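You operate a simulated robot arm through the tools that you are given. There is no shell and no other tool.

Carry out the task below with a simulated robot arm. There is one attempt and no reset: what you move stays moved.

## Task
Strap the stub with the orange band down on the trolley.
Fine: brake on first; stub in the cradle's vee, strap end in its keeper, buckle shut till the tell-tale is green.

Only the result counts: the job must be done as asked and must still hold three seconds after the hand-in. Knocking over, shifting, dropping, spilling or breaking anything else fails it.

## Robot
A 7-joint arm with a two-finger parallel gripper, fixed in place. Base frame: the origin is on the floor under the middle of its stand, x ahead of it, y to its left, z up. Readings come in cm, rad, newtons and seconds.
It reaches about 137.2 cm from its shoulder. Its first joint turns from -2.601 to 2.601 rad. Payload 3.43 kg.
The TCP is the grasp point between the finger pads, 3 cm short of the fingertips. In the tool frame z runs along the fingers and y along their closing line. The gripper opens to 9.4 cm. The fingers are 2.8 cm wide and 1 cm thick; the gripper's body (5 by 9.6 cm) begins 5.5 cm behind the TCP.
Orientation is that of the tool frame in the base frame, as a unit quaternion [w, x, y, z]. With the fingers straight down and closing along the base's y, the tool's x points along the base's -x, its y along +y and its z along -z.

## Interface
- The arm moves only by the tool servo_tool. Its argument "plan" is a list of rows, each a list of 7 numbers: the turn, a rotation vector about the tool's x, y, z in rad, then the shift along the tool's x, y, z in cm, then the gripper command, from -1 (fully open) to 1 (shut), values between in proportion. In form: [[rx, ry, rz, dx, dy, dz, fingers], ...]. A call has 1 to 20 rows; each row shifts and turns the commanded pose from where the row before left it, along the tool's axes as they then stand. Each row takes 0.2 s and may step no farther than 5 cm and 0.15 rad from the row before; otherwise, or with a gripper value out of range, the whole call is refused. A pose out of reach is approached as far as the arm can. The call stops where the force on the tool passes 70 N (or 10 N more than at its start, if that is more) or the arm is blocked; 0.2 s more then pass. The fingers move at their own pace (about 4.5 cm/s each) and stop on an object; they squeeze with about 45 N. The grip force told is the motor's: it shows also when the fingers shut on nothing. Time passes only in rows, and 0.2 s behind the last, so rows that do not move let the fingers close. It gives the time, the measured TCP pose, the force on the tool (base axes), the opening and the grip force at its end, in the units of the frame above (readings bear some noise), with the torque about the TCP (base axes, N m) and any sound that the robot's microphone picked up.
- Cameras (640 x 400 px; columns grow to the right, rows downward): "scene" is fixed at [40.07, 50.03, 136.14]; the picture's right is [-0.80, -0.59, 0.00], its down [-0.30, 0.40, -0.86] and it looks along [0.51, -0.70, -0.50] (base axes); focal length 324 px, centre (320, 200). "wrist" rides on the gripper at [7.6, 1.4, -10.2] in the tool frame; the picture's right is [-0.18, 0.98, 0.00], its down [-0.75, -0.14, -0.64] and it looks along [-0.63, -0.12, 0.77] (tool axes); focal length 243 px, centre (320, 200). There is no depth. A picture from a camera that has moved, and an enlarged one, comes with that camera's place and axes in the base frame and with its lens.
- camera(camera): a new picture of that camera. It takes no simulated time.
- zoom(camera, box): a new picture of the part [left, top, right, bottom] of that camera's present view, enlarged. It takes no simulated time.
- close_job(): hands the job in; it is judged then, once.

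Nothing tells you positions but the pictures and the camera data. Unless the task says otherwise, let go and move clear before handing in.

The tools are called after ">>>" as a command line: name --pt "numbers of a row" for each row, then --argument value for the rest, lists and objects as JSON in quotes. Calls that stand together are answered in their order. servo_tool: Moves the arm, as the interface text tells. Its arguments: {"type":"object","properties":{"plan":{"type":"array","items":{"type":"array","items":{"type":"number"}}}},"required":["plan"]} The other tools are called the same way: camera (camera) takes a picture; zoom (camera, box) takes an enlarged picture of a part of a camera's view; close_job () hands the job in.

At the start:

```text
t: 0.0
position: [89.35, -42.01, 109.62]
tool_rot: [-0.001, 0.0, 1.0, 0.0]
ft_force: [0.5, 0.3, -0.6]
torque: [0.04, -0.02, 0.02]
finger_gap: 9.4
grasp_force: 0.1
```

scene: 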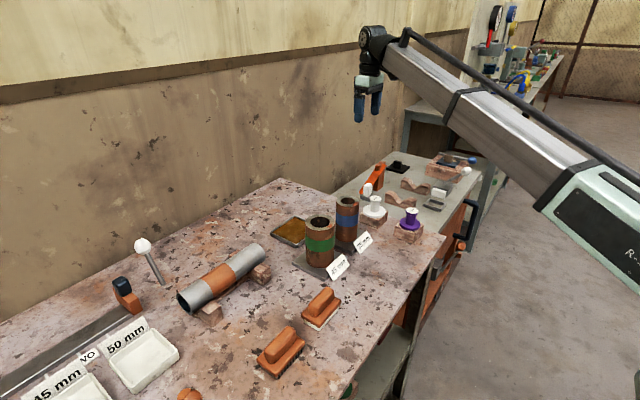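
wrist: 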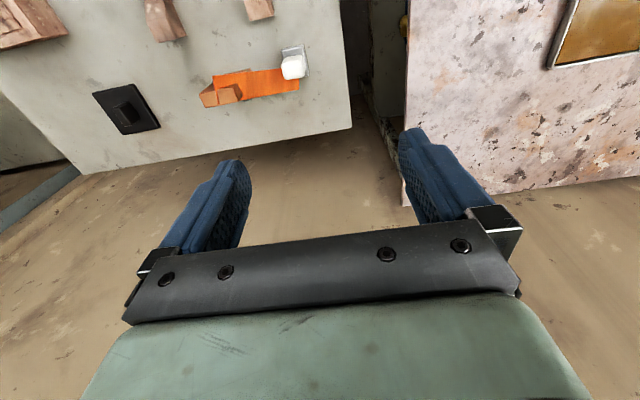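

I see a bench with a grey stub with an orange band lying on supports. Beyond the bench is a trolley with a cradle, an orange strap or lever, and other fittings. I'll look closer before moving.

>>> zoom --camera "scene" --box '[320, 130, 500, 260]'

>>> zoom --camera "scene" --box '[100, 180, 400, 380]'

>>> zoom --camera "wrist" --box '[0, 0, 420, 200]'

>>> zoom --camera "scene" --box '[400, 140, 520, 300]'

```text
3.08 times, centred on (410, 195) of scene
camera zoom: at [40.07, 50.03, 136.14], right [-0.8, -0.59, 0.0], down [-0.3, 0.4, -0.86], along [0.51, -0.7, -0.5], focal length 996 px, centre (43, 215)
```

zoom: 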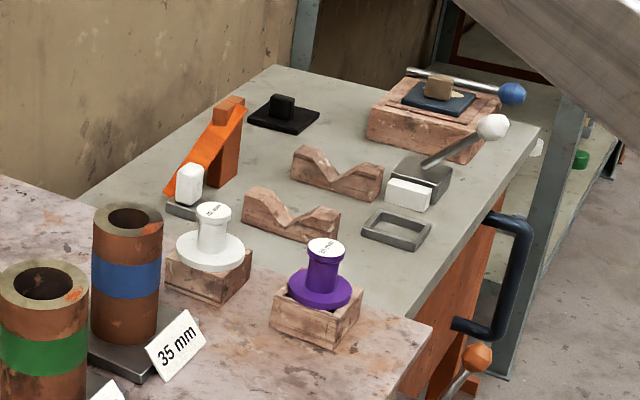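

```text
2.00 times, centred on (250, 280) of scene
camera zoom: at [40.07, 50.03, 136.14], right [-0.8, -0.59, 0.0], down [-0.3, 0.4, -0.86], along [0.51, -0.7, -0.5], focal length 648 px, centre (460, 40)
```

zoom: 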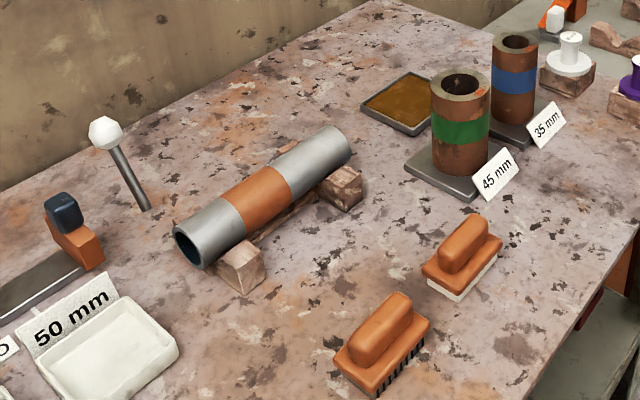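

```text
1.52 times, centred on (210, 100) of wrist
camera zoom: at [81.65, -40.54, 119.91], right [0.18, 0.98, 0.0], down [0.75, -0.14, 0.64], along [0.63, -0.12, -0.77], focal length 370 px, centre (488, 352)
```

zoom: 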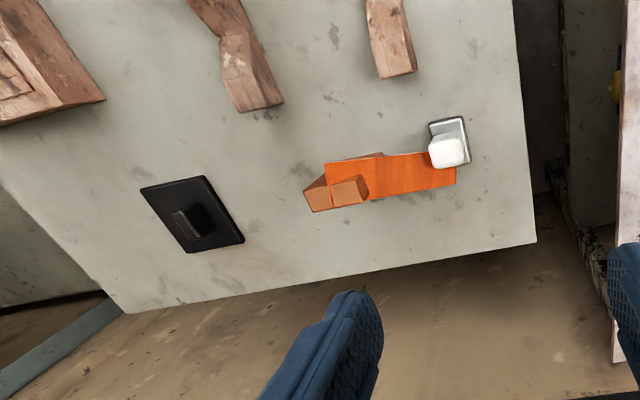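

```text
2.50 times, centred on (460, 220) of scene
camera zoom: at [40.07, 50.03, 136.14], right [-0.8, -0.59, 0.0], down [-0.3, 0.4, -0.86], along [0.51, -0.7, -0.5], focal length 810 px, centre (-30, 150)
```

zoom: 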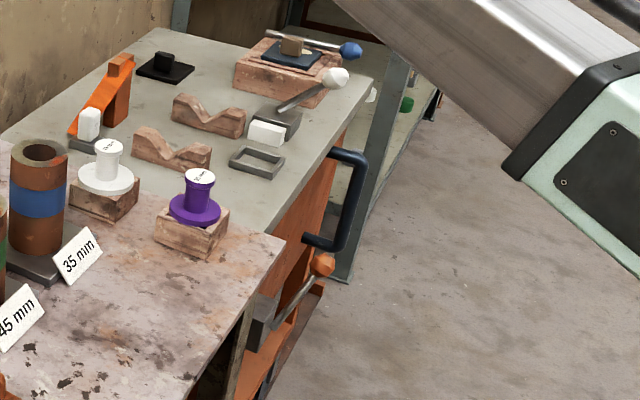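

The stub lies along y on the bench at about (90, 19, 84), and the trolley's vee blocks are near (76, -46) and (76, -60). I'll move the arm back at height for a closer wrist view of the trolley.

>>> servo_tool --pt "0 0 0 4.4 -1.4 0 -1" --pt "0 0 0 4.4 -1.4 0 -1" --pt "0 0 0 4.4 -1.4 0 -1" --pt "0 0 0 4.4 -1.4 0 -1" --pt "0 0 0 4.4 -1.4 0 -1" --pt "0 0 0 4.4 -1.4 0 -1" --pt "0 0 0 4.4 -1.4 0 -1"

>>> camera --camera "wrist"

>>> camera --camera "scene"

```text
t: 1.6
position: [58.54, -51.88, 109.58]
tool_rot: [0.0, 0.0, 1.0, 0.0]
ft_force: [0.6, 0.1, 0.2]
torque: [0.04, -0.01, -0.02]
finger_gap: 9.39
grasp_force: 0.0
```

```text
taken
camera wrist: at [50.87, -50.24, 120.05], right [0.18, 0.98, 0.0], down [0.75, -0.14, 0.64], along [0.63, -0.12, -0.77], focal length 243 px, centre (320, 200)
```

wrist: 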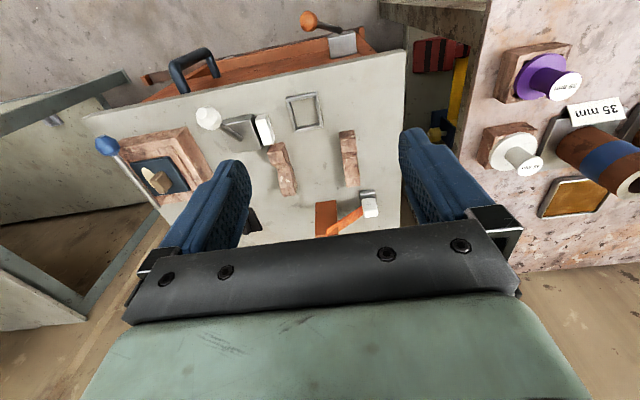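

```text
taken
```

scene: 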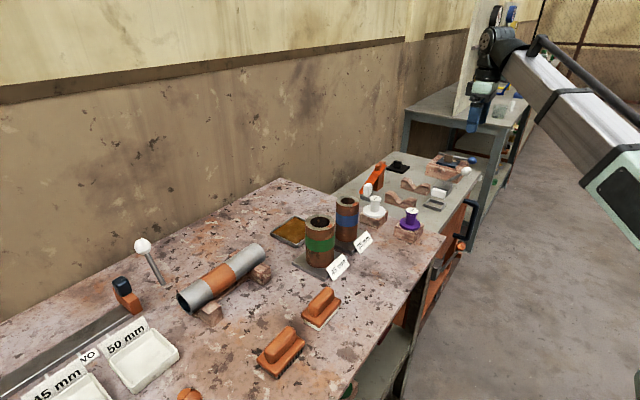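

The wrist view now shows the trolley top: the square keeper frame, two vee blocks, a white-balled lever buckle and the orange strap. There is also an orange-balled lever on the trolley's front. I'll zoom in.

>>> zoom --camera "wrist" --box '[180, 80, 420, 240]'

>>> zoom --camera "wrist" --box '[80, 0, 420, 120]'

>>> zoom --camera "scene" --box '[400, 150, 500, 300]'

```text
2.50 times, centred on (300, 160) of wrist
camera zoom: at [50.87, -50.24, 120.05], right [0.18, 0.98, 0.0], down [0.75, -0.14, 0.64], along [0.63, -0.12, -0.77], focal length 606 px, centre (370, 300)
```

zoom: 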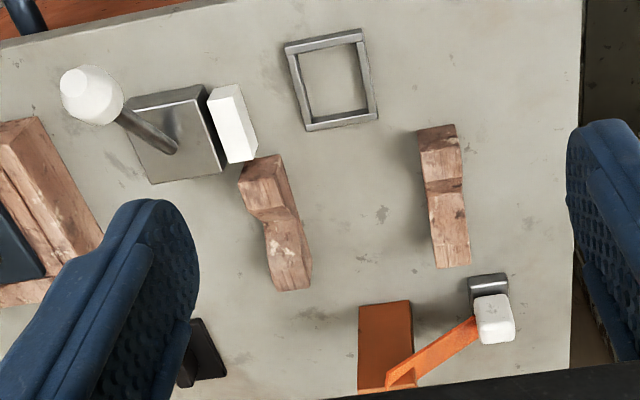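

```text
1.88 times, centred on (250, 60) of wrist
camera zoom: at [50.87, -50.24, 120.05], right [0.18, 0.98, 0.0], down [0.75, -0.14, 0.64], along [0.63, -0.12, -0.77], focal length 457 px, centre (452, 464)
```

zoom: 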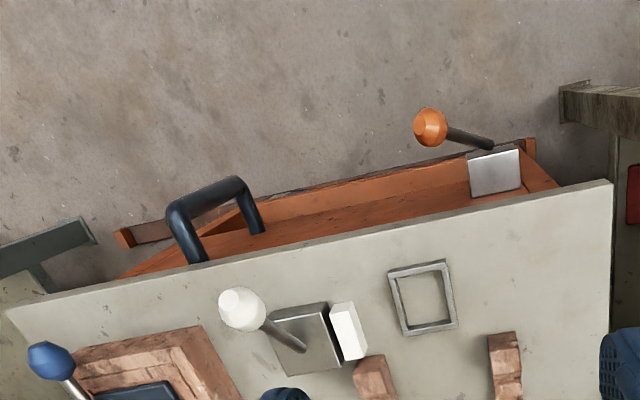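

```text
2.67 times, centred on (450, 225) of scene
camera zoom: at [40.07, 50.03, 136.14], right [-0.8, -0.59, 0.0], down [-0.3, 0.4, -0.86], along [0.51, -0.7, -0.5], focal length 864 px, centre (-27, 133)
```

zoom: 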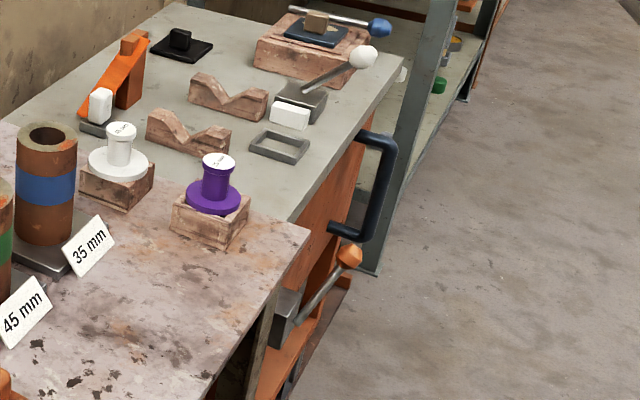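

The brake looks like the orange-knob lever on the trolley's front face, with its pivot near (57, -47, 57) and its knob near (54, -53, 65). The keeper is near (66, -56, 75). I'll go lower in front of the trolley to see how the brake works.

>>> servo_tool --pt "0 0 0 4 0.3 1 -1" --pt "0 0 0 4 0.3 2 -1" --pt "0 0 0 3 0.3 3 -1" --pt "0 0 0 2 0.3 4 -1" --pt "0 0 0 2 0.3 4 -1" --pt "0 0 0 1.5 0.3 4 -1" --pt "0 0 0 0 0.1 4 -1"

>>> camera --camera "wrist"

>>> camera --camera "scene"

```text
t: 3.2
position: [41.88, -49.8, 87.54]
tool_rot: [0.0, 0.0, 1.0, -0.001]
ft_force: [0.6, 0.4, -1.0]
torque: [0.01, 0.01, 0.0]
finger_gap: 9.4
grasp_force: 0.0
```

```text
taken
camera wrist: at [34.24, -48.33, 97.85], right [0.18, 0.98, 0.0], down [0.75, -0.14, 0.64], along [0.63, -0.12, -0.77], focal length 243 px, centre (320, 200)
```

wrist: 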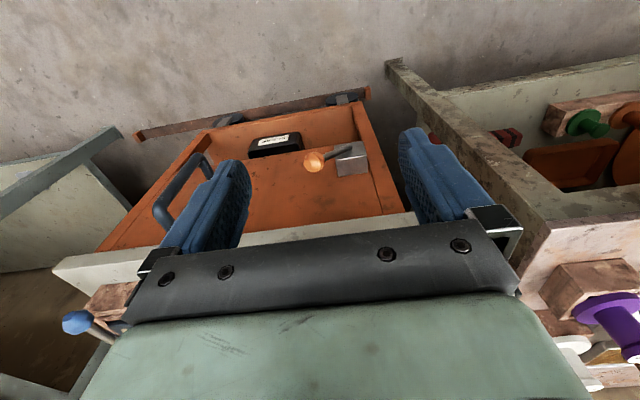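

```text
taken
```

scene: 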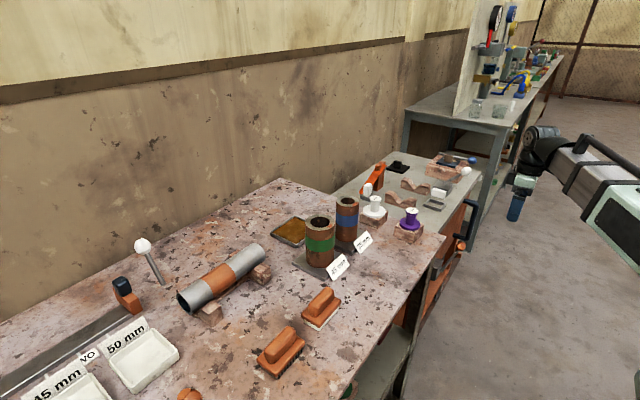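

>>> zoom --camera "wrist" --box '[220, 100, 400, 212]'

>>> zoom --camera "wrist" --box '[100, 80, 420, 280]'

```text
3.56 times, centred on (310, 156) of wrist
camera zoom: at [34.24, -48.33, 97.85], right [0.18, 0.98, 0.0], down [0.75, -0.14, 0.64], along [0.63, -0.12, -0.77], focal length 863 px, centre (356, 356)
```

zoom: 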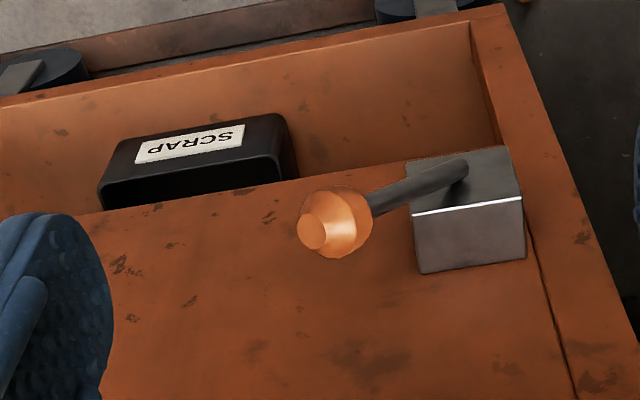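

```text
2.00 times, centred on (260, 180) of wrist
camera zoom: at [34.24, -48.33, 97.85], right [0.18, 0.98, 0.0], down [0.75, -0.14, 0.64], along [0.63, -0.12, -0.77], focal length 485 px, centre (440, 240)
```

zoom: 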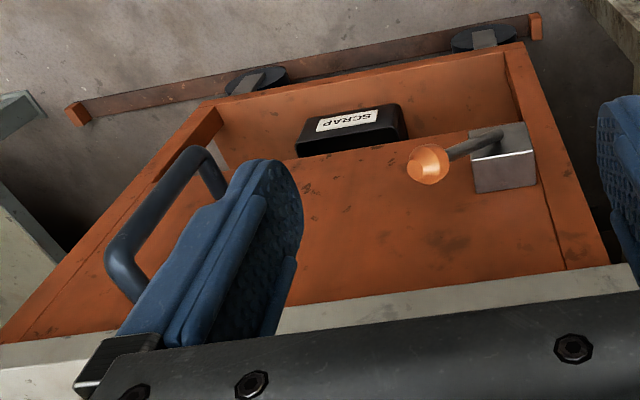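

The brake lever pivots at a grey block near (57, -47, 56), with its knob at about (54, -53, 64.5), leaning toward -y. I'll bring the gripper, partly closed, above the knob and check alignment.

>>> servo_tool --pt "0 0 0 -3 -0.8 2.5 -0.3" --pt "0 0 0 -3 -0.8 2.5 -0.3" --pt "0 0 0 -3 -0.8 2.5 -0.3" --pt "0 0 0 -3 -0.8 2.5 -0.3" --pt "0 0 0 0 0 2 -0.3"

>>> camera --camera "wrist"

>>> zoom --camera "scene" --box '[400, 150, 520, 300]'

```text
t: 4.4
position: [54.01, -52.98, 75.47]
tool_rot: [0.0, 0.0, 1.0, 0.001]
ft_force: [-0.2, 0.1, 0.8]
torque: [0.03, 0.0, 0.0]
finger_gap: 6.09
grasp_force: 0.1
```

```text
taken
camera wrist: at [46.29, -51.59, 85.79], right [0.18, 0.98, 0.0], down [0.75, -0.14, 0.64], along [0.63, -0.12, -0.77], focal length 243 px, centre (320, 200)
```

wrist: 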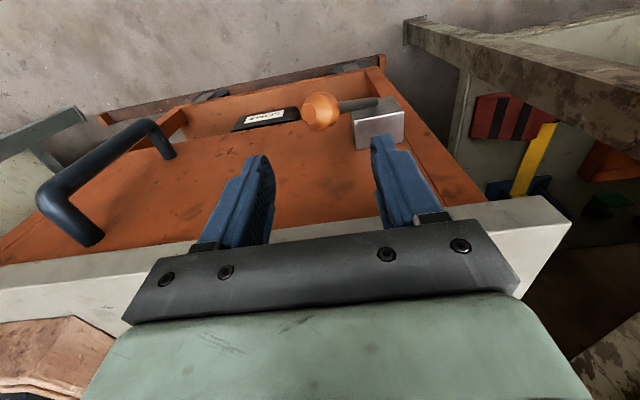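

```text
2.67 times, centred on (460, 225) of scene
camera zoom: at [40.07, 50.03, 136.14], right [-0.8, -0.59, 0.0], down [-0.3, 0.4, -0.86], along [0.51, -0.7, -0.5], focal length 864 px, centre (-53, 133)
```

zoom: 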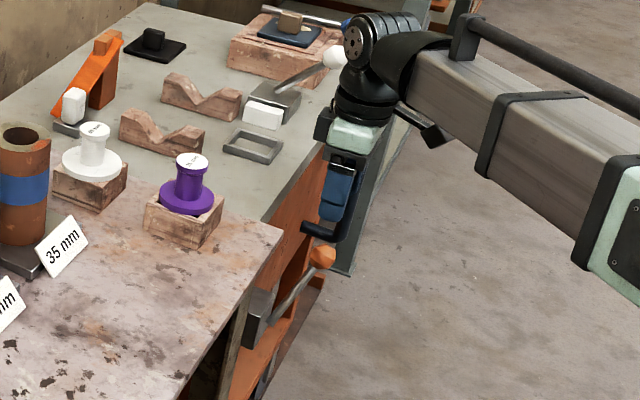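

The knob is at about (54.3, -53.1, 63.6). I'll lower the fingers around it and close loosely.

>>> servo_tool --pt "0 0 0 -0.3 -0.1 4 -0.3" --pt "0 0 0 0 0 3 -0.3" --pt "0 0 0 0 0 2.5 -0.3" --pt "0 0 0 0 0 0 0.1" --pt "0 0 0 0 0 0 0.1"

>>> camera --camera "wrist"

>>> zoom --camera "scene" --box '[400, 150, 520, 300]'

```text
t: 5.6
position: [54.2, -53.32, 66.01]
tool_rot: [-0.001, 0.0, 1.0, 0.0]
ft_force: [0.1, -0.3, 1.0]
torque: [0.0, 0.01, -0.04]
finger_gap: 4.24
grasp_force: 0.0
```

```text
taken
camera wrist: at [46.65, -51.72, 76.35], right [0.18, 0.98, 0.0], down [0.75, -0.14, 0.64], along [0.63, -0.12, -0.77], focal length 243 px, centre (320, 200)
```

wrist: 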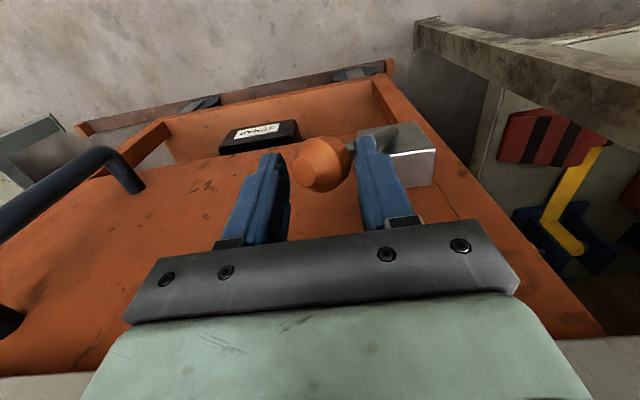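

```text
2.67 times, centred on (460, 225) of scene
camera zoom: at [40.07, 50.03, 136.14], right [-0.8, -0.59, 0.0], down [-0.3, 0.4, -0.86], along [0.51, -0.7, -0.5], focal length 864 px, centre (-53, 133)
```

zoom: 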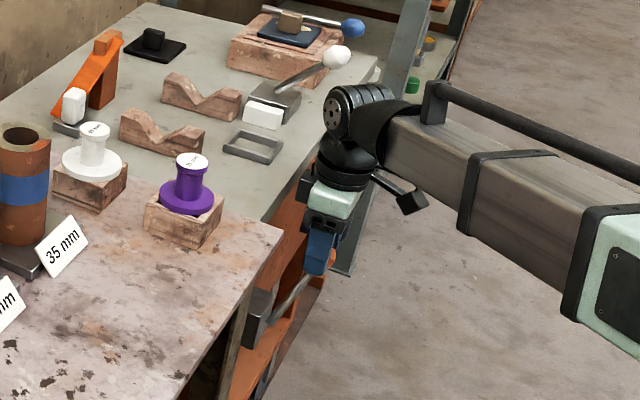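

The knob is caged between the fingers. I'll nudge it gently toward +y to feel which way the lever swings.

>>> servo_tool --pt "0 0 0 0 0.5 -0.2 0.15" --pt "0 0 0 0 0.5 -0.3 0.15" --pt "0 0 0 0 0.5 -0.4 0.15"

>>> camera --camera "wrist"

```text
t: 6.4
position: [54.39, -51.85, 66.91]
tool_rot: [0.0, 0.0, 1.0, 0.0]
ft_force: [-0.7, -0.5, 0.2]
torque: [0.03, 0.0, 0.04]
finger_gap: 4.06
grasp_force: 0.0
```

```text
taken
camera wrist: at [46.69, -50.23, 77.29], right [0.18, 0.98, 0.0], down [0.75, -0.14, 0.64], along [0.63, -0.12, -0.77], focal length 243 px, centre (320, 200)
```

wrist: 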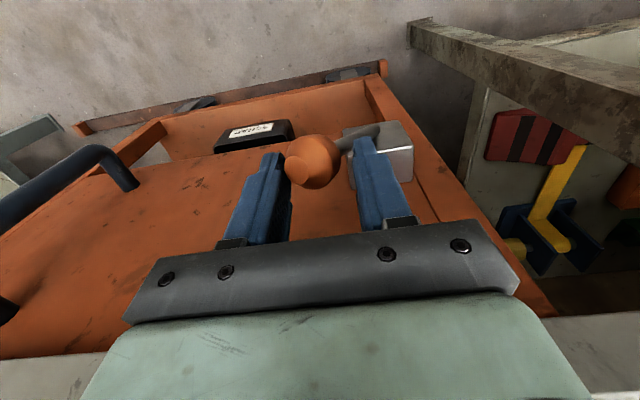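

>>> servo_tool --pt "0 0 0 0 0.4 -0.2 0.15" --pt "0 0 0 0 0.4 -0.2 0.15" --pt "0 0 0 0 0.4 -0.2 0.15"

>>> camera --camera "wrist"

```text
t: 7.2
position: [54.21, -50.44, 67.65]
tool_rot: [0.0, 0.001, 1.0, -0.001]
ft_force: [-0.4, -0.3, 0.6]
torque: [-0.06, 0.0, 0.0]
finger_gap: 4.05
grasp_force: 0.2
```

```text
taken
camera wrist: at [46.63, -48.99, 77.87], right [0.18, 0.98, 0.0], down [0.75, -0.14, 0.64], along [0.63, -0.12, -0.77], focal length 243 px, centre (320, 200)
```

wrist: 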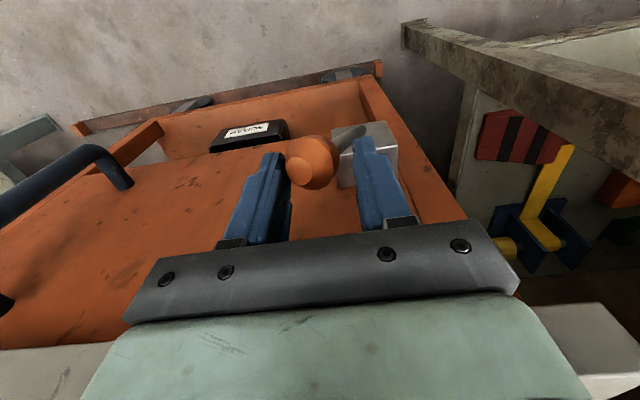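

The lever swings freely toward +y with almost no force. I'll keep pushing it over along the arc.

>>> servo_tool --pt "0 0 0 0 0.3 0.8 0.15" --pt "0 0 0 0 0.7 0.2 0.15" --pt "0 0 0 0 0.8 -0.1 0.15" --pt "0 0 0 0 0.8 -0.1 0.15" --pt "0 0 0 0 0.8 0 0.15" --pt "0 0 0 0 0.8 0 0.15"

>>> camera --camera "wrist"

```text
t: 8.6
position: [54.27, -46.41, 66.79]
tool_rot: [0.001, 0.0, 1.0, 0.0]
ft_force: [-1.4, -1.2, 1.5]
torque: [-0.05, -0.01, 0.0]
finger_gap: 4.03
grasp_force: 0.4
```

```text
taken
camera wrist: at [46.67, -44.83, 77.16], right [0.18, 0.98, 0.0], down [0.75, -0.14, 0.64], along [0.63, -0.12, -0.77], focal length 243 px, centre (320, 200)
```

wrist: 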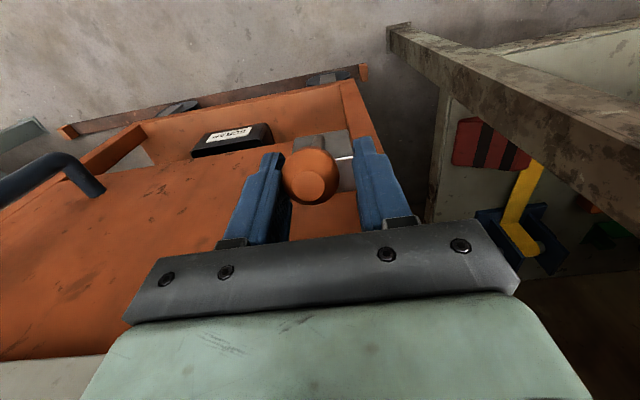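

>>> servo_tool --pt "0 0 0 0 0.8 0.1 0.15" --pt "0 0 0 0 0.8 0.2 0.15" --pt "0 0 0 0 0.8 0.3 0.15" --pt "0 0 0 0 0.8 0.5 0.15"

>>> camera --camera "wrist"

>>> camera --camera "scene"

```text
t: 9.6
position: [54.29, -43.13, 65.78]
tool_rot: [0.0, 0.0, 1.0, 0.0]
ft_force: [0.3, -0.7, -0.1]
torque: [-0.03, -0.03, 0.0]
finger_gap: 4.01
grasp_force: 0.1
```

```text
taken
camera wrist: at [46.67, -41.63, 76.09], right [0.18, 0.98, 0.0], down [0.75, -0.14, 0.64], along [0.63, -0.12, -0.77], focal length 243 px, centre (320, 200)
```

wrist: 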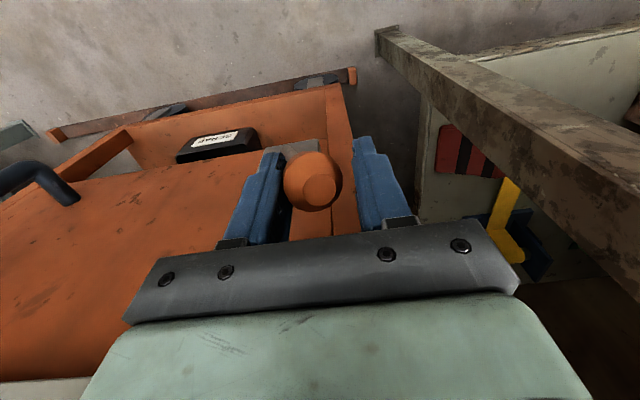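

```text
taken
```

scene: 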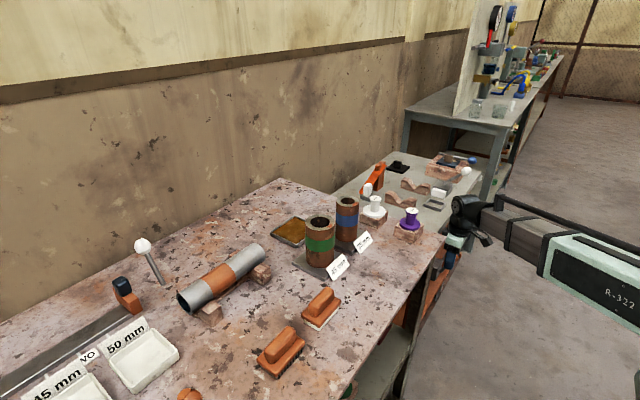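

>>> servo_tool --pt "0 0 0 0 0.6 0.4 0.15" --pt "0 0 0 0 0.6 0.4 0.15" --pt "0 0 0 0 0.6 0.5 0.15"

>>> camera --camera "wrist"

>>> zoom --camera "scene" --box '[400, 150, 520, 300]'

```text
t: 10.4
position: [54.4, -41.51, 64.44]
tool_rot: [-0.001, 0.0, 1.0, -0.001]
ft_force: [-1.9, -7.5, 3.1]
torque: [-0.06, -0.03, 0.0]
finger_gap: 4.42
grasp_force: 3.8
```

```text
taken
camera wrist: at [46.7, -39.97, 74.75], right [0.18, 0.98, 0.0], down [0.75, -0.14, 0.64], along [0.63, -0.12, -0.77], focal length 243 px, centre (320, 200)
```

wrist: 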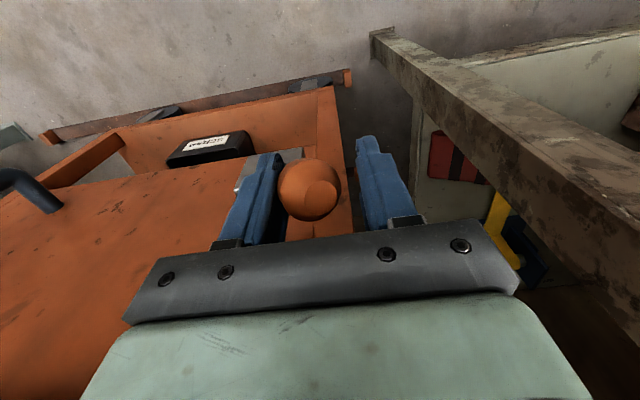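

```text
2.67 times, centred on (460, 225) of scene
camera zoom: at [40.07, 50.03, 136.14], right [-0.8, -0.59, 0.0], down [-0.3, 0.4, -0.86], along [0.51, -0.7, -0.5], focal length 864 px, centre (-53, 133)
```

zoom: 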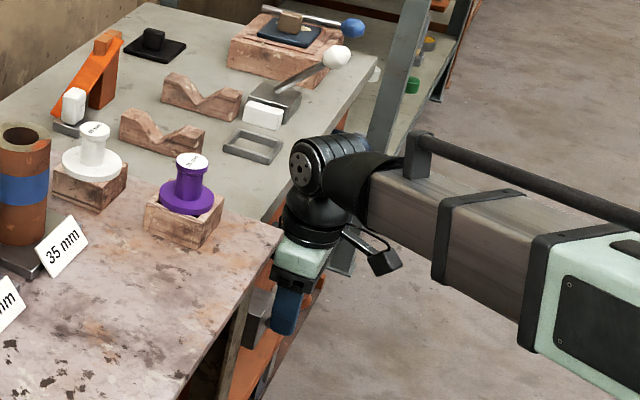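

>>> servo_tool --pt "0 0 0 0 0.35 0.3 0.1" --pt "0 0 0 0 0.35 0.3 0.1"

>>> camera --camera "wrist"

```text
t: 11.0
position: [54.3, -40.81, 63.84]
tool_rot: [0.0, 0.0, 1.0, -0.002]
ft_force: [-2.8, -23.3, 8.6]
torque: [-0.15, -0.03, 0.08]
finger_gap: 5.56
grasp_force: 12.7
```

```text
taken
camera wrist: at [46.68, -39.32, 74.1], right [0.18, 0.98, 0.0], down [0.75, -0.14, 0.64], along [0.63, -0.12, -0.77], focal length 243 px, centre (320, 200)
```

wrist: 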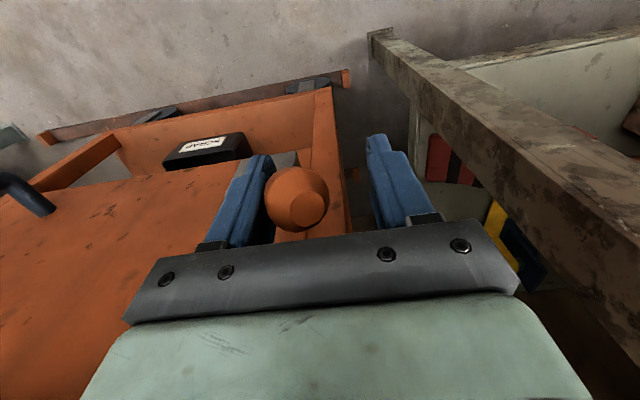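

The lever reached a firm stop on the +y side, with its knob at y≈-42. I'll back off, lift clear and check it stays there.

>>> servo_tool --pt "0 0 0 0 -0.4 0 0.0" --pt "0 0 0 0 -0.4 0 -0.2" --pt "0 0 0 0 -0.3 0 -0.2" --pt "0 0 0 0 0 -3 -0.2" --pt "0 0 0 0 0 -4 -0.2" --pt "0 0 0 2 -1 -4 -0.2" --pt "0 0 0 3 -1 -3 -0.2" --pt "0 0 0 4 -1 0 -0.2"

>>> camera --camera "wrist"

>>> zoom --camera "scene" --box '[400, 150, 520, 300]'

```text
t: 12.8
position: [45.32, -44.79, 77.81]
tool_rot: [-0.001, 0.0, 1.0, 0.001]
ft_force: [-0.5, 0.0, 0.4]
torque: [0.03, -0.02, -0.05]
finger_gap: 5.66
grasp_force: 0.1
```

```text
taken
camera wrist: at [37.68, -43.22, 88.16], right [0.18, 0.98, 0.0], down [0.75, -0.14, 0.64], along [0.63, -0.12, -0.77], focal length 243 px, centre (320, 200)
```

wrist: 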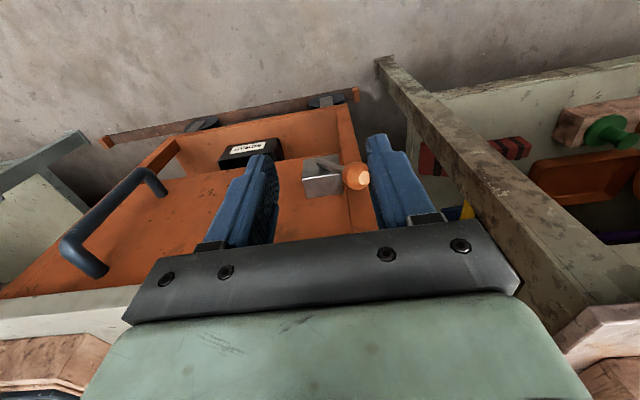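

```text
2.67 times, centred on (460, 225) of scene
camera zoom: at [40.07, 50.03, 136.14], right [-0.8, -0.59, 0.0], down [-0.3, 0.4, -0.86], along [0.51, -0.7, -0.5], focal length 864 px, centre (-53, 133)
```

zoom: 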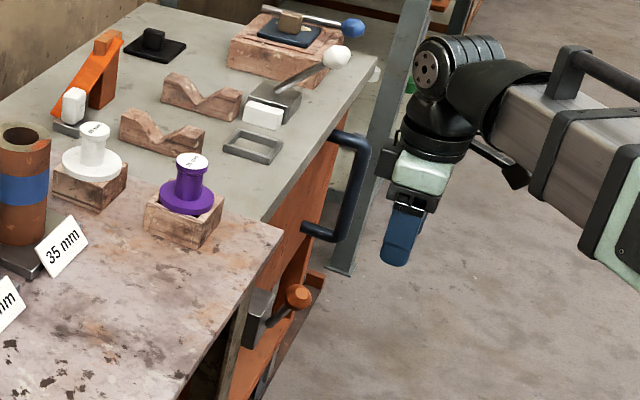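

>>> zoom --camera "wrist" --box '[80, 70, 400, 270]'

>>> zoom --camera "wrist" --box '[280, 80, 400, 160]'

```text
2.00 times, centred on (240, 170) of wrist
camera zoom: at [37.68, -43.22, 88.16], right [0.18, 0.98, 0.0], down [0.75, -0.14, 0.64], along [0.63, -0.12, -0.77], focal length 485 px, centre (480, 260)
```

zoom: 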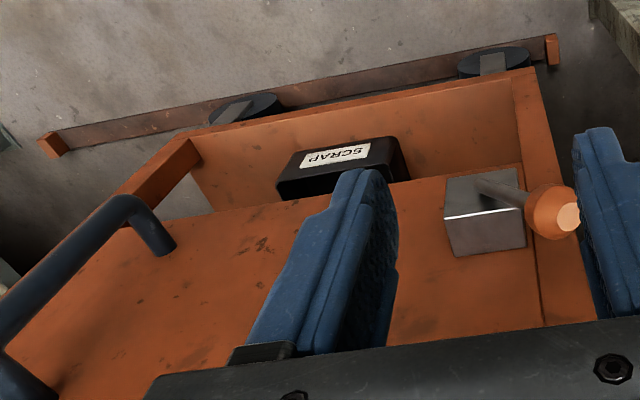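

```text
5.00 times, centred on (340, 120) of wrist
camera zoom: at [37.68, -43.22, 88.16], right [0.18, 0.98, 0.0], down [0.75, -0.14, 0.64], along [0.63, -0.12, -0.77], focal length 1213 px, centre (220, 600)
```

zoom: 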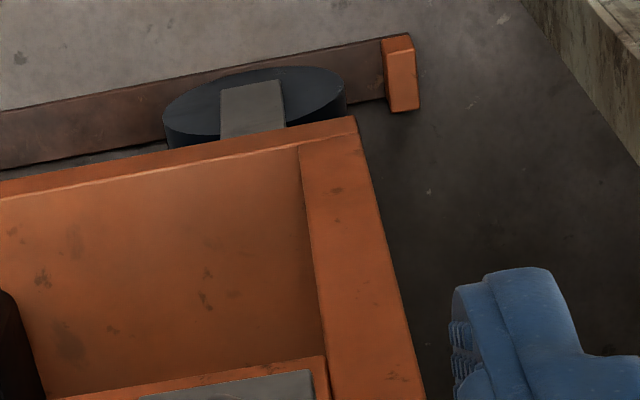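

The brake lever now sits at its other end and the trolley hasn't moved. Next I'll raise the arm and travel over to inspect the stub on the bench.

>>> servo_tool --pt "0 0 0 0 0 -4.7 -1" --pt "0 0 0 0 0 -4.7 -1" --pt "0 0 0 0 0 -4.7 -1" --pt "0 0 0 0 0 -4.7 -1" --pt "0 0 0 0 0 -4.7 -1" --pt "0 0 0 0 0 -4.7 -1" --pt "0 0 0 0 0 -4.7 -1" --pt "0 0 0 -2 4.3 0 -1" --pt "0 0 0 -2 4.3 0 -1" --pt "0 0 0 -2 4.3 0 -1" --pt "0 0 0 -2 4.3 0 -1" --pt "0 0 0 -2 4.3 0 -1" --pt "0 0 0 -2 4.3 0 -1" --pt "0 0 0 -2 4.3 0 -1" --pt "0 0 0 -2 4.3 0 -1" --pt "0 0 0 -2 4.3 0 -1" --pt "0 0 0 -2 4.3 0 -1" --pt "0 0 0 -2 4.3 0 -1" --pt "0 0 0 -2 4.3 0 -1"

>>> camera --camera "wrist"

>>> camera --camera "scene"

```text
t: 15.2
position: [53.63, -30.73, 107.37]
tool_rot: [0.009, -0.005, 1.0, -0.006]
ft_force: [4.0, 1.1, -5.0]
torque: [-0.25, 0.13, -0.13]
finger_gap: 9.44
grasp_force: 0.1
out of reach, approached as far as the arm can: row 7, 8, 9, 10
stopped in row 11: the force on the tool passed its limit at 78 N (the readings are from after the stop); the commanded pose is now the measured one
```

```text
taken
camera wrist: at [45.74, -29.26, 117.63], right [0.17, 0.98, -0.01], down [0.74, -0.13, 0.66], along [0.65, -0.12, -0.75], focal length 243 px, centre (320, 200)
```

wrist: 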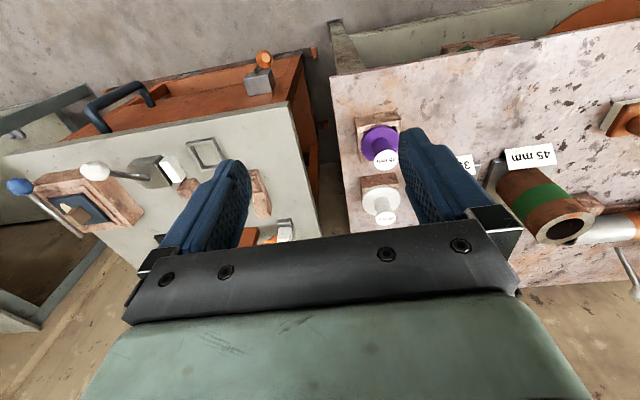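

```text
taken
```

scene: 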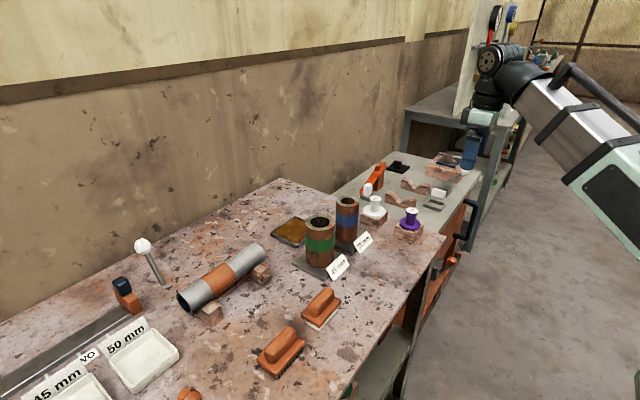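

Too close in, the arm runs out of reach. I'll route farther out from the base before swinging over to the stub.

>>> servo_tool --pt "0 0 0 -4 0.5 0 -1" --pt "0 0 0 -4 1 -0.5 -1" --pt "0 0 0 -4 2 -0.5 -1" --pt "0 0 0 -3 3.5 -0.5 -1" --pt "0 0 0 -2 4.3 -0.5 -1" --pt "0 0 0 -2 4.3 -0.5 -1" --pt "0 0 0 -1 4.3 -0.5 -1" --pt "0 0 0 -1 4.3 0 -1" --pt "0 0 0 0 4.5 0 -1" --pt "0 0 0 0 4.5 0 -1" --pt "0 0 0 0 4.5 0 -1" --pt "0 0 0 0 4.5 0 -1"

>>> camera --camera "wrist"

>>> camera --camera "scene"

```text
t: 17.8
position: [74.35, 11.7, 110.19]
tool_rot: [0.009, -0.006, 1.0, -0.006]
ft_force: [0.8, -0.1, 1.0]
torque: [-0.03, -0.01, 0.03]
finger_gap: 9.39
grasp_force: 0.0
```

```text
taken
camera wrist: at [66.44, 13.24, 120.42], right [0.17, 0.98, -0.01], down [0.74, -0.13, 0.66], along [0.65, -0.12, -0.75], focal length 243 px, centre (320, 200)
```

wrist: 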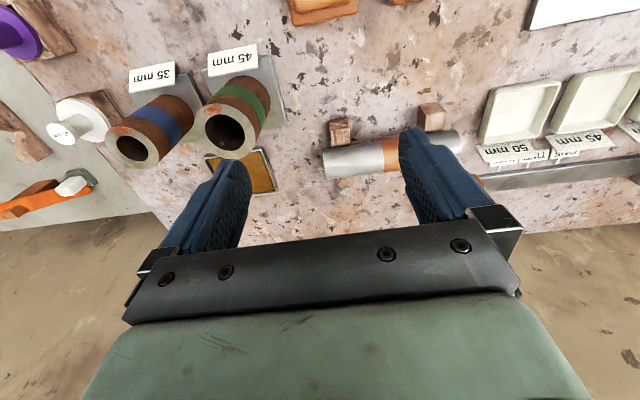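

```text
taken
```

scene: 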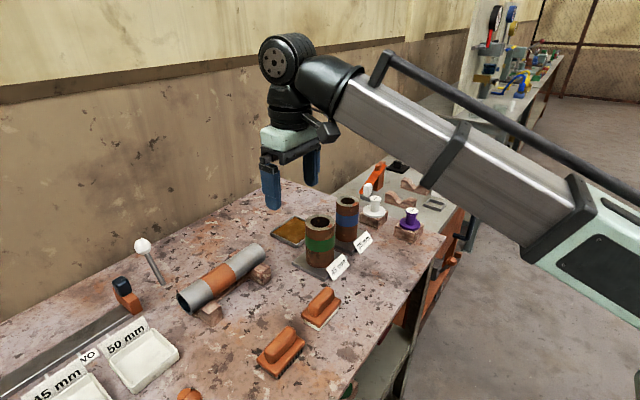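

The stub lies along y near (90, 19). I'll straighten the tool, move over the stub's y, and turn the gripper a quarter turn so the fingers close across it (along x).

>>> servo_tool --pt "-0.012 0.018 0.012 0 2.5 0 -1" --pt "0 0 0 -2 3 0 -1" --pt "0 0 0 -2 3 0 -1" --pt "0 0 0.1428 0 0 0 -1" --pt "0 0 0.1428 0 0 0 -1" --pt "0 0 0.1428 0 0 0 -1" --pt "0 0 0.1428 0 0 0 -1" --pt "0 0 0.1428 0 0 0 -1" --pt "0 0 0.1428 0 0 0 -1" --pt "0 0 0.1428 0 0 0 -1" --pt "0 0 0.1428 0 0 0 -1" --pt "0 0 0.1428 0 0 0 -1" --pt "0 0 0.1428 0 0 0 -1" --pt "0 0 0.1428 0 0 0 -1"

>>> camera --camera "wrist"

>>> camera --camera "scene"

```text
t: 20.8
position: [77.93, 20.13, 110.5]
tool_rot: [0.0, 0.708, 0.707, 0.0]
ft_force: [0.1, 1.0, -1.7]
torque: [-0.01, 0.0, -0.01]
finger_gap: 9.39
grasp_force: 0.0
```

```text
taken
camera wrist: at [79.46, 27.85, 120.72], right [0.98, -0.19, 0.0], down [-0.14, -0.75, 0.64], along [-0.12, -0.63, -0.77], focal length 243 px, centre (320, 200)
```

wrist: 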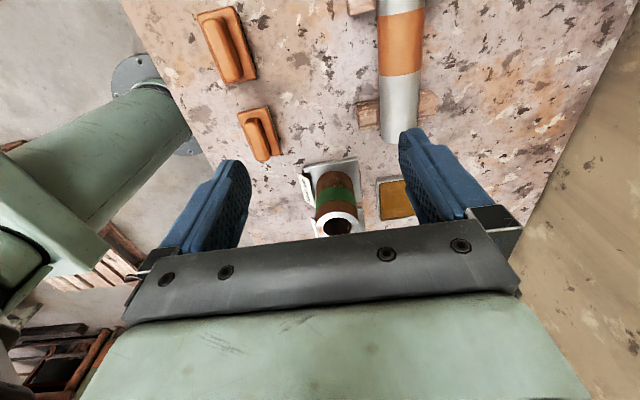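

```text
taken
```

scene: 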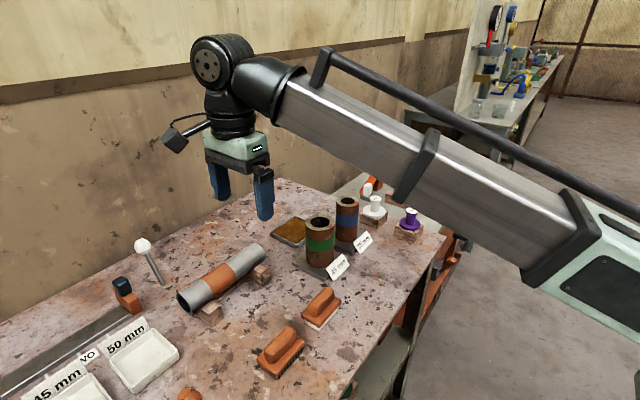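

I'll back the camera toward +y to get the whole stub in view.

>>> servo_tool --pt "0 0 0 4 2.5 0 -1" --pt "0 0 0 4 2.5 0 -1" --pt "0 0 0 4 2.5 0 -1" --pt "0 0 0 4 2.5 0 -1"

>>> camera --camera "wrist"

>>> zoom --camera "scene" --box '[150, 210, 310, 350]'

```text
t: 21.8
position: [88.01, 35.96, 110.34]
tool_rot: [-0.001, 0.708, 0.707, 0.001]
ft_force: [-0.6, -0.2, 0.5]
torque: [-0.01, -0.03, -0.03]
finger_gap: 9.41
grasp_force: 0.0
```

```text
taken
camera wrist: at [89.51, 43.68, 120.7], right [0.98, -0.19, 0.0], down [-0.14, -0.75, 0.64], along [-0.12, -0.63, -0.77], focal length 243 px, centre (320, 200)
```

wrist: 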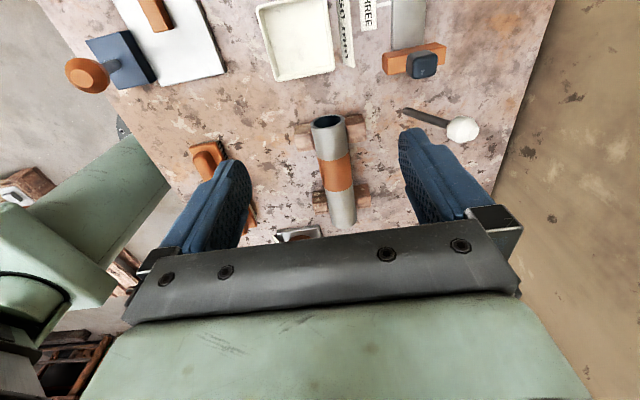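

```text
2.86 times, centred on (230, 280) of scene
camera zoom: at [40.07, 50.03, 136.14], right [-0.8, -0.59, 0.0], down [-0.3, 0.4, -0.86], along [0.51, -0.7, -0.5], focal length 925 px, centre (577, -29)
```

zoom: 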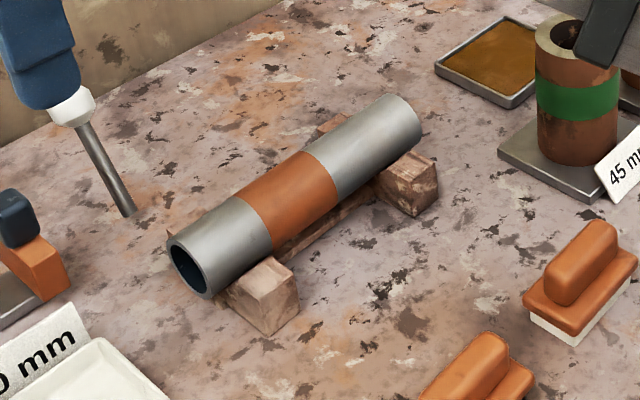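

>>> zoom --camera "wrist" --box '[240, 100, 440, 240]'

```text
2.86 times, centred on (340, 170) of wrist
camera zoom: at [89.51, 43.68, 120.7], right [0.98, -0.19, 0.0], down [-0.14, -0.75, 0.64], along [-0.12, -0.63, -0.77], focal length 693 px, centre (263, 286)
```

zoom: 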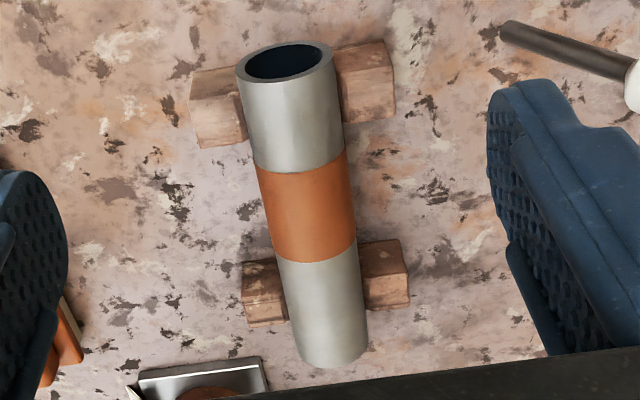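

The stub's axis runs along y at x≈88.0, z≈86.5, from y≈10 to 29.7, with a diameter of about 5.3 cm. I'll move over its middle at y≈19.8 and come down.

>>> servo_tool --pt "0 0 0 -4.05 0 0 -1" --pt "0 0 0 -4.05 0 0 -1" --pt "0 0 0 -4.05 0 0 -1" --pt "0 0 0 -4.05 0 0 -1" --pt "0 0 0 0 0 4 -1" --pt "0 0 0 0 0 4 -1" --pt "0 0 0 0 0 4 -1" --pt "0 0 0 0 0 3 -1"

>>> camera --camera "wrist"

>>> zoom --camera "scene" --box '[130, 180, 330, 340]'

```text
t: 23.6
position: [88.0, 19.95, 95.24]
tool_rot: [-0.001, 0.707, 0.707, 0.001]
ft_force: [-0.4, 0.8, 0.0]
torque: [0.0, -0.01, -0.01]
finger_gap: 9.38
grasp_force: 0.1
```

```text
taken
camera wrist: at [89.34, 27.73, 105.58], right [0.98, -0.18, 0.0], down [-0.14, -0.75, 0.64], along [-0.12, -0.63, -0.77], focal length 243 px, centre (320, 200)
```

wrist: 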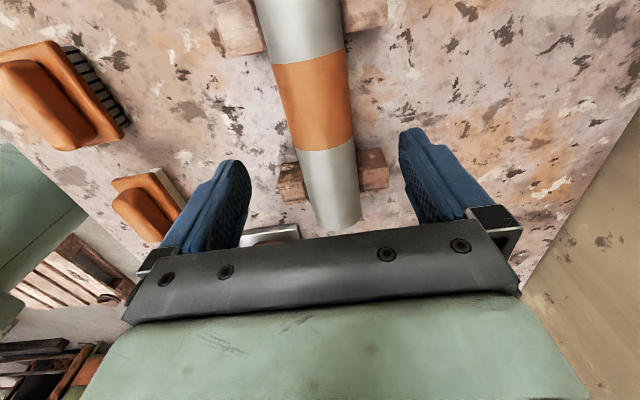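

```text
2.50 times, centred on (230, 260) of scene
camera zoom: at [40.07, 50.03, 136.14], right [-0.8, -0.59, 0.0], down [-0.3, 0.4, -0.86], along [0.51, -0.7, -0.5], focal length 810 px, centre (545, 50)
```

zoom: 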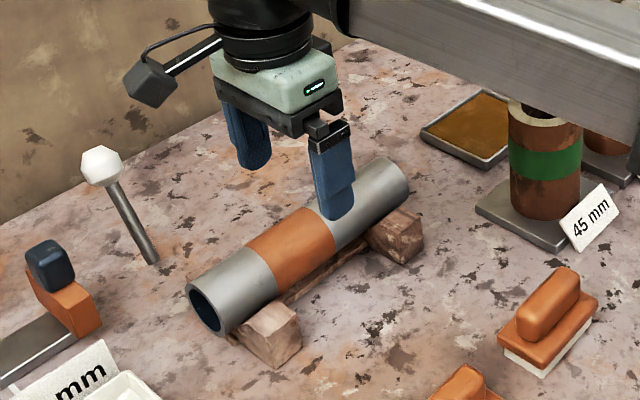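

The stub is centred between the fingers. I'll descend the last 8.7 cm and close.

>>> servo_tool --pt "0 0 0 0 0 3 -1" --pt "0 0 0 0 0 3 -1" --pt "0 0 0 0 0 2.7 -1" --pt "0 0 0 0 0 0 -1"

>>> camera --camera "wrist"

>>> zoom --camera "scene" --box '[130, 180, 330, 340]'

```text
t: 24.6
position: [87.83, 20.11, 86.46]
tool_rot: [-0.001, 0.707, 0.707, 0.001]
ft_force: [-0.9, -1.1, 0.0]
torque: [-0.02, 0.0, -0.02]
finger_gap: 9.39
grasp_force: 0.0
```

```text
taken
camera wrist: at [89.29, 27.89, 96.71], right [0.98, -0.18, 0.0], down [-0.14, -0.75, 0.64], along [-0.12, -0.63, -0.77], focal length 243 px, centre (320, 200)
```

wrist: 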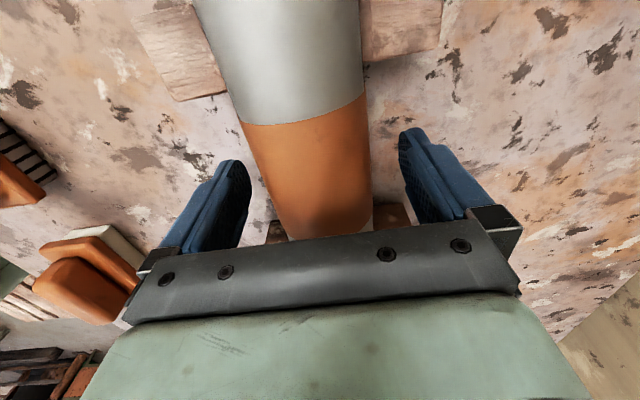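

```text
2.50 times, centred on (230, 260) of scene
camera zoom: at [40.07, 50.03, 136.14], right [-0.8, -0.59, 0.0], down [-0.3, 0.4, -0.86], along [0.51, -0.7, -0.5], focal length 810 px, centre (545, 50)
```

zoom: 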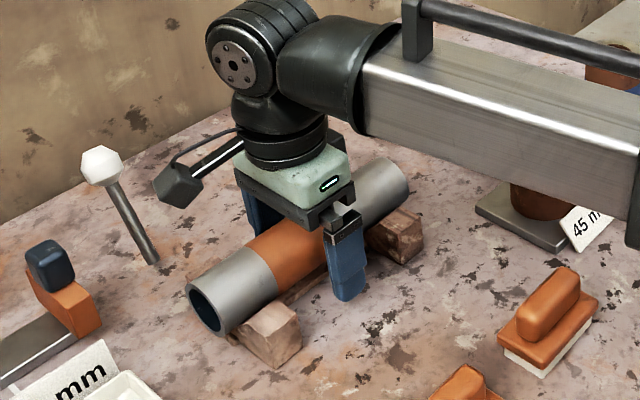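

>>> servo_tool --pt "0 0 0 0 -0.25 0 -1" --pt "0 0 0 0 0 0 0" --pt "0 0 0 0 0 0 1" --pt "0 0 0 0 0 0 1" --pt "0 0 0 0 0 0 1" --pt "0 0 0 0 0 0 1"

>>> camera --camera "wrist"

```text
t: 25.9
position: [88.1, 20.1, 86.55]
tool_rot: [0.001, 0.707, 0.707, 0.002]
ft_force: [31.4, 1.0, 15.7]
torque: [-0.57, -0.13, 0.15]
finger_gap: 5.39
grasp_force: 44.6
```

```text
taken
camera wrist: at [89.27, 27.83, 96.91], right [0.98, -0.18, 0.01], down [-0.15, -0.75, 0.64], along [-0.11, -0.63, -0.77], focal length 243 px, centre (320, 200)
```

wrist: 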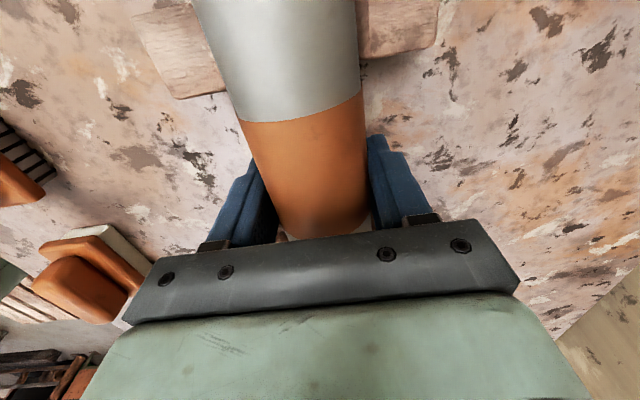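

Gripped, with a 5.4 cm gap and 45 N. I'll ease the sideways load and lift slowly.

>>> servo_tool --pt "0 0 0 0 0.4 0 1" --pt "0 0 0 0 0 -0.5 1" --pt "0 0 0 0 0 -1 1" --pt "0 0 0 0 0 -1.5 1" --pt "0 0 0 0 0 -2 1"

>>> camera --camera "wrist"

>>> zoom --camera "scene" --box '[130, 180, 330, 340]'

```text
t: 27.1
position: [88.25, 20.13, 91.56]
tool_rot: [-0.001, 0.707, 0.707, 0.001]
ft_force: [-0.4, 0.3, -4.6]
torque: [0.0, -0.02, 0.0]
finger_gap: 5.38
grasp_force: 45.4
```

```text
taken
camera wrist: at [89.62, 27.79, 101.88], right [0.98, -0.18, 0.0], down [-0.14, -0.75, 0.64], along [-0.12, -0.63, -0.77], focal length 243 px, centre (320, 200)
```

wrist: 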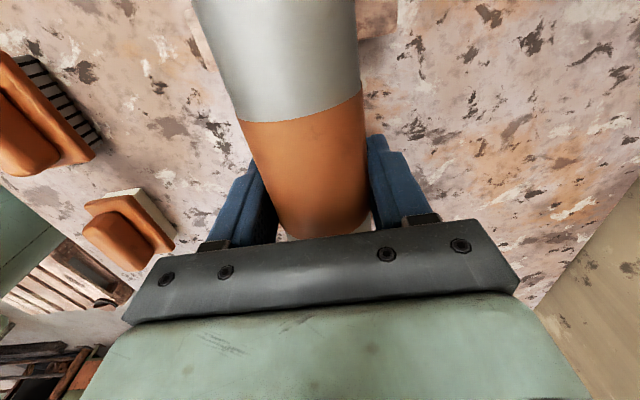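

```text
2.50 times, centred on (230, 260) of scene
camera zoom: at [40.07, 50.03, 136.14], right [-0.8, -0.59, 0.0], down [-0.3, 0.4, -0.86], along [0.51, -0.7, -0.5], focal length 810 px, centre (545, 50)
```

zoom: 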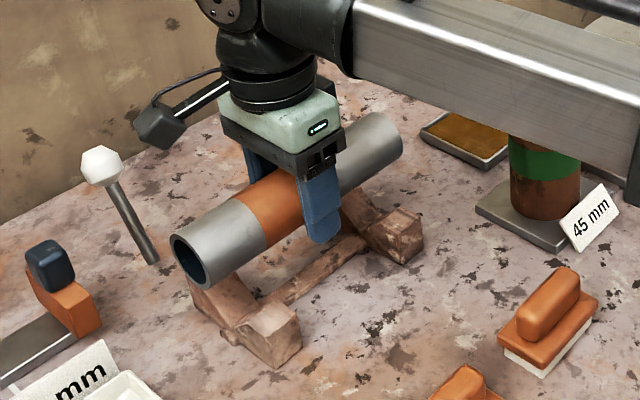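

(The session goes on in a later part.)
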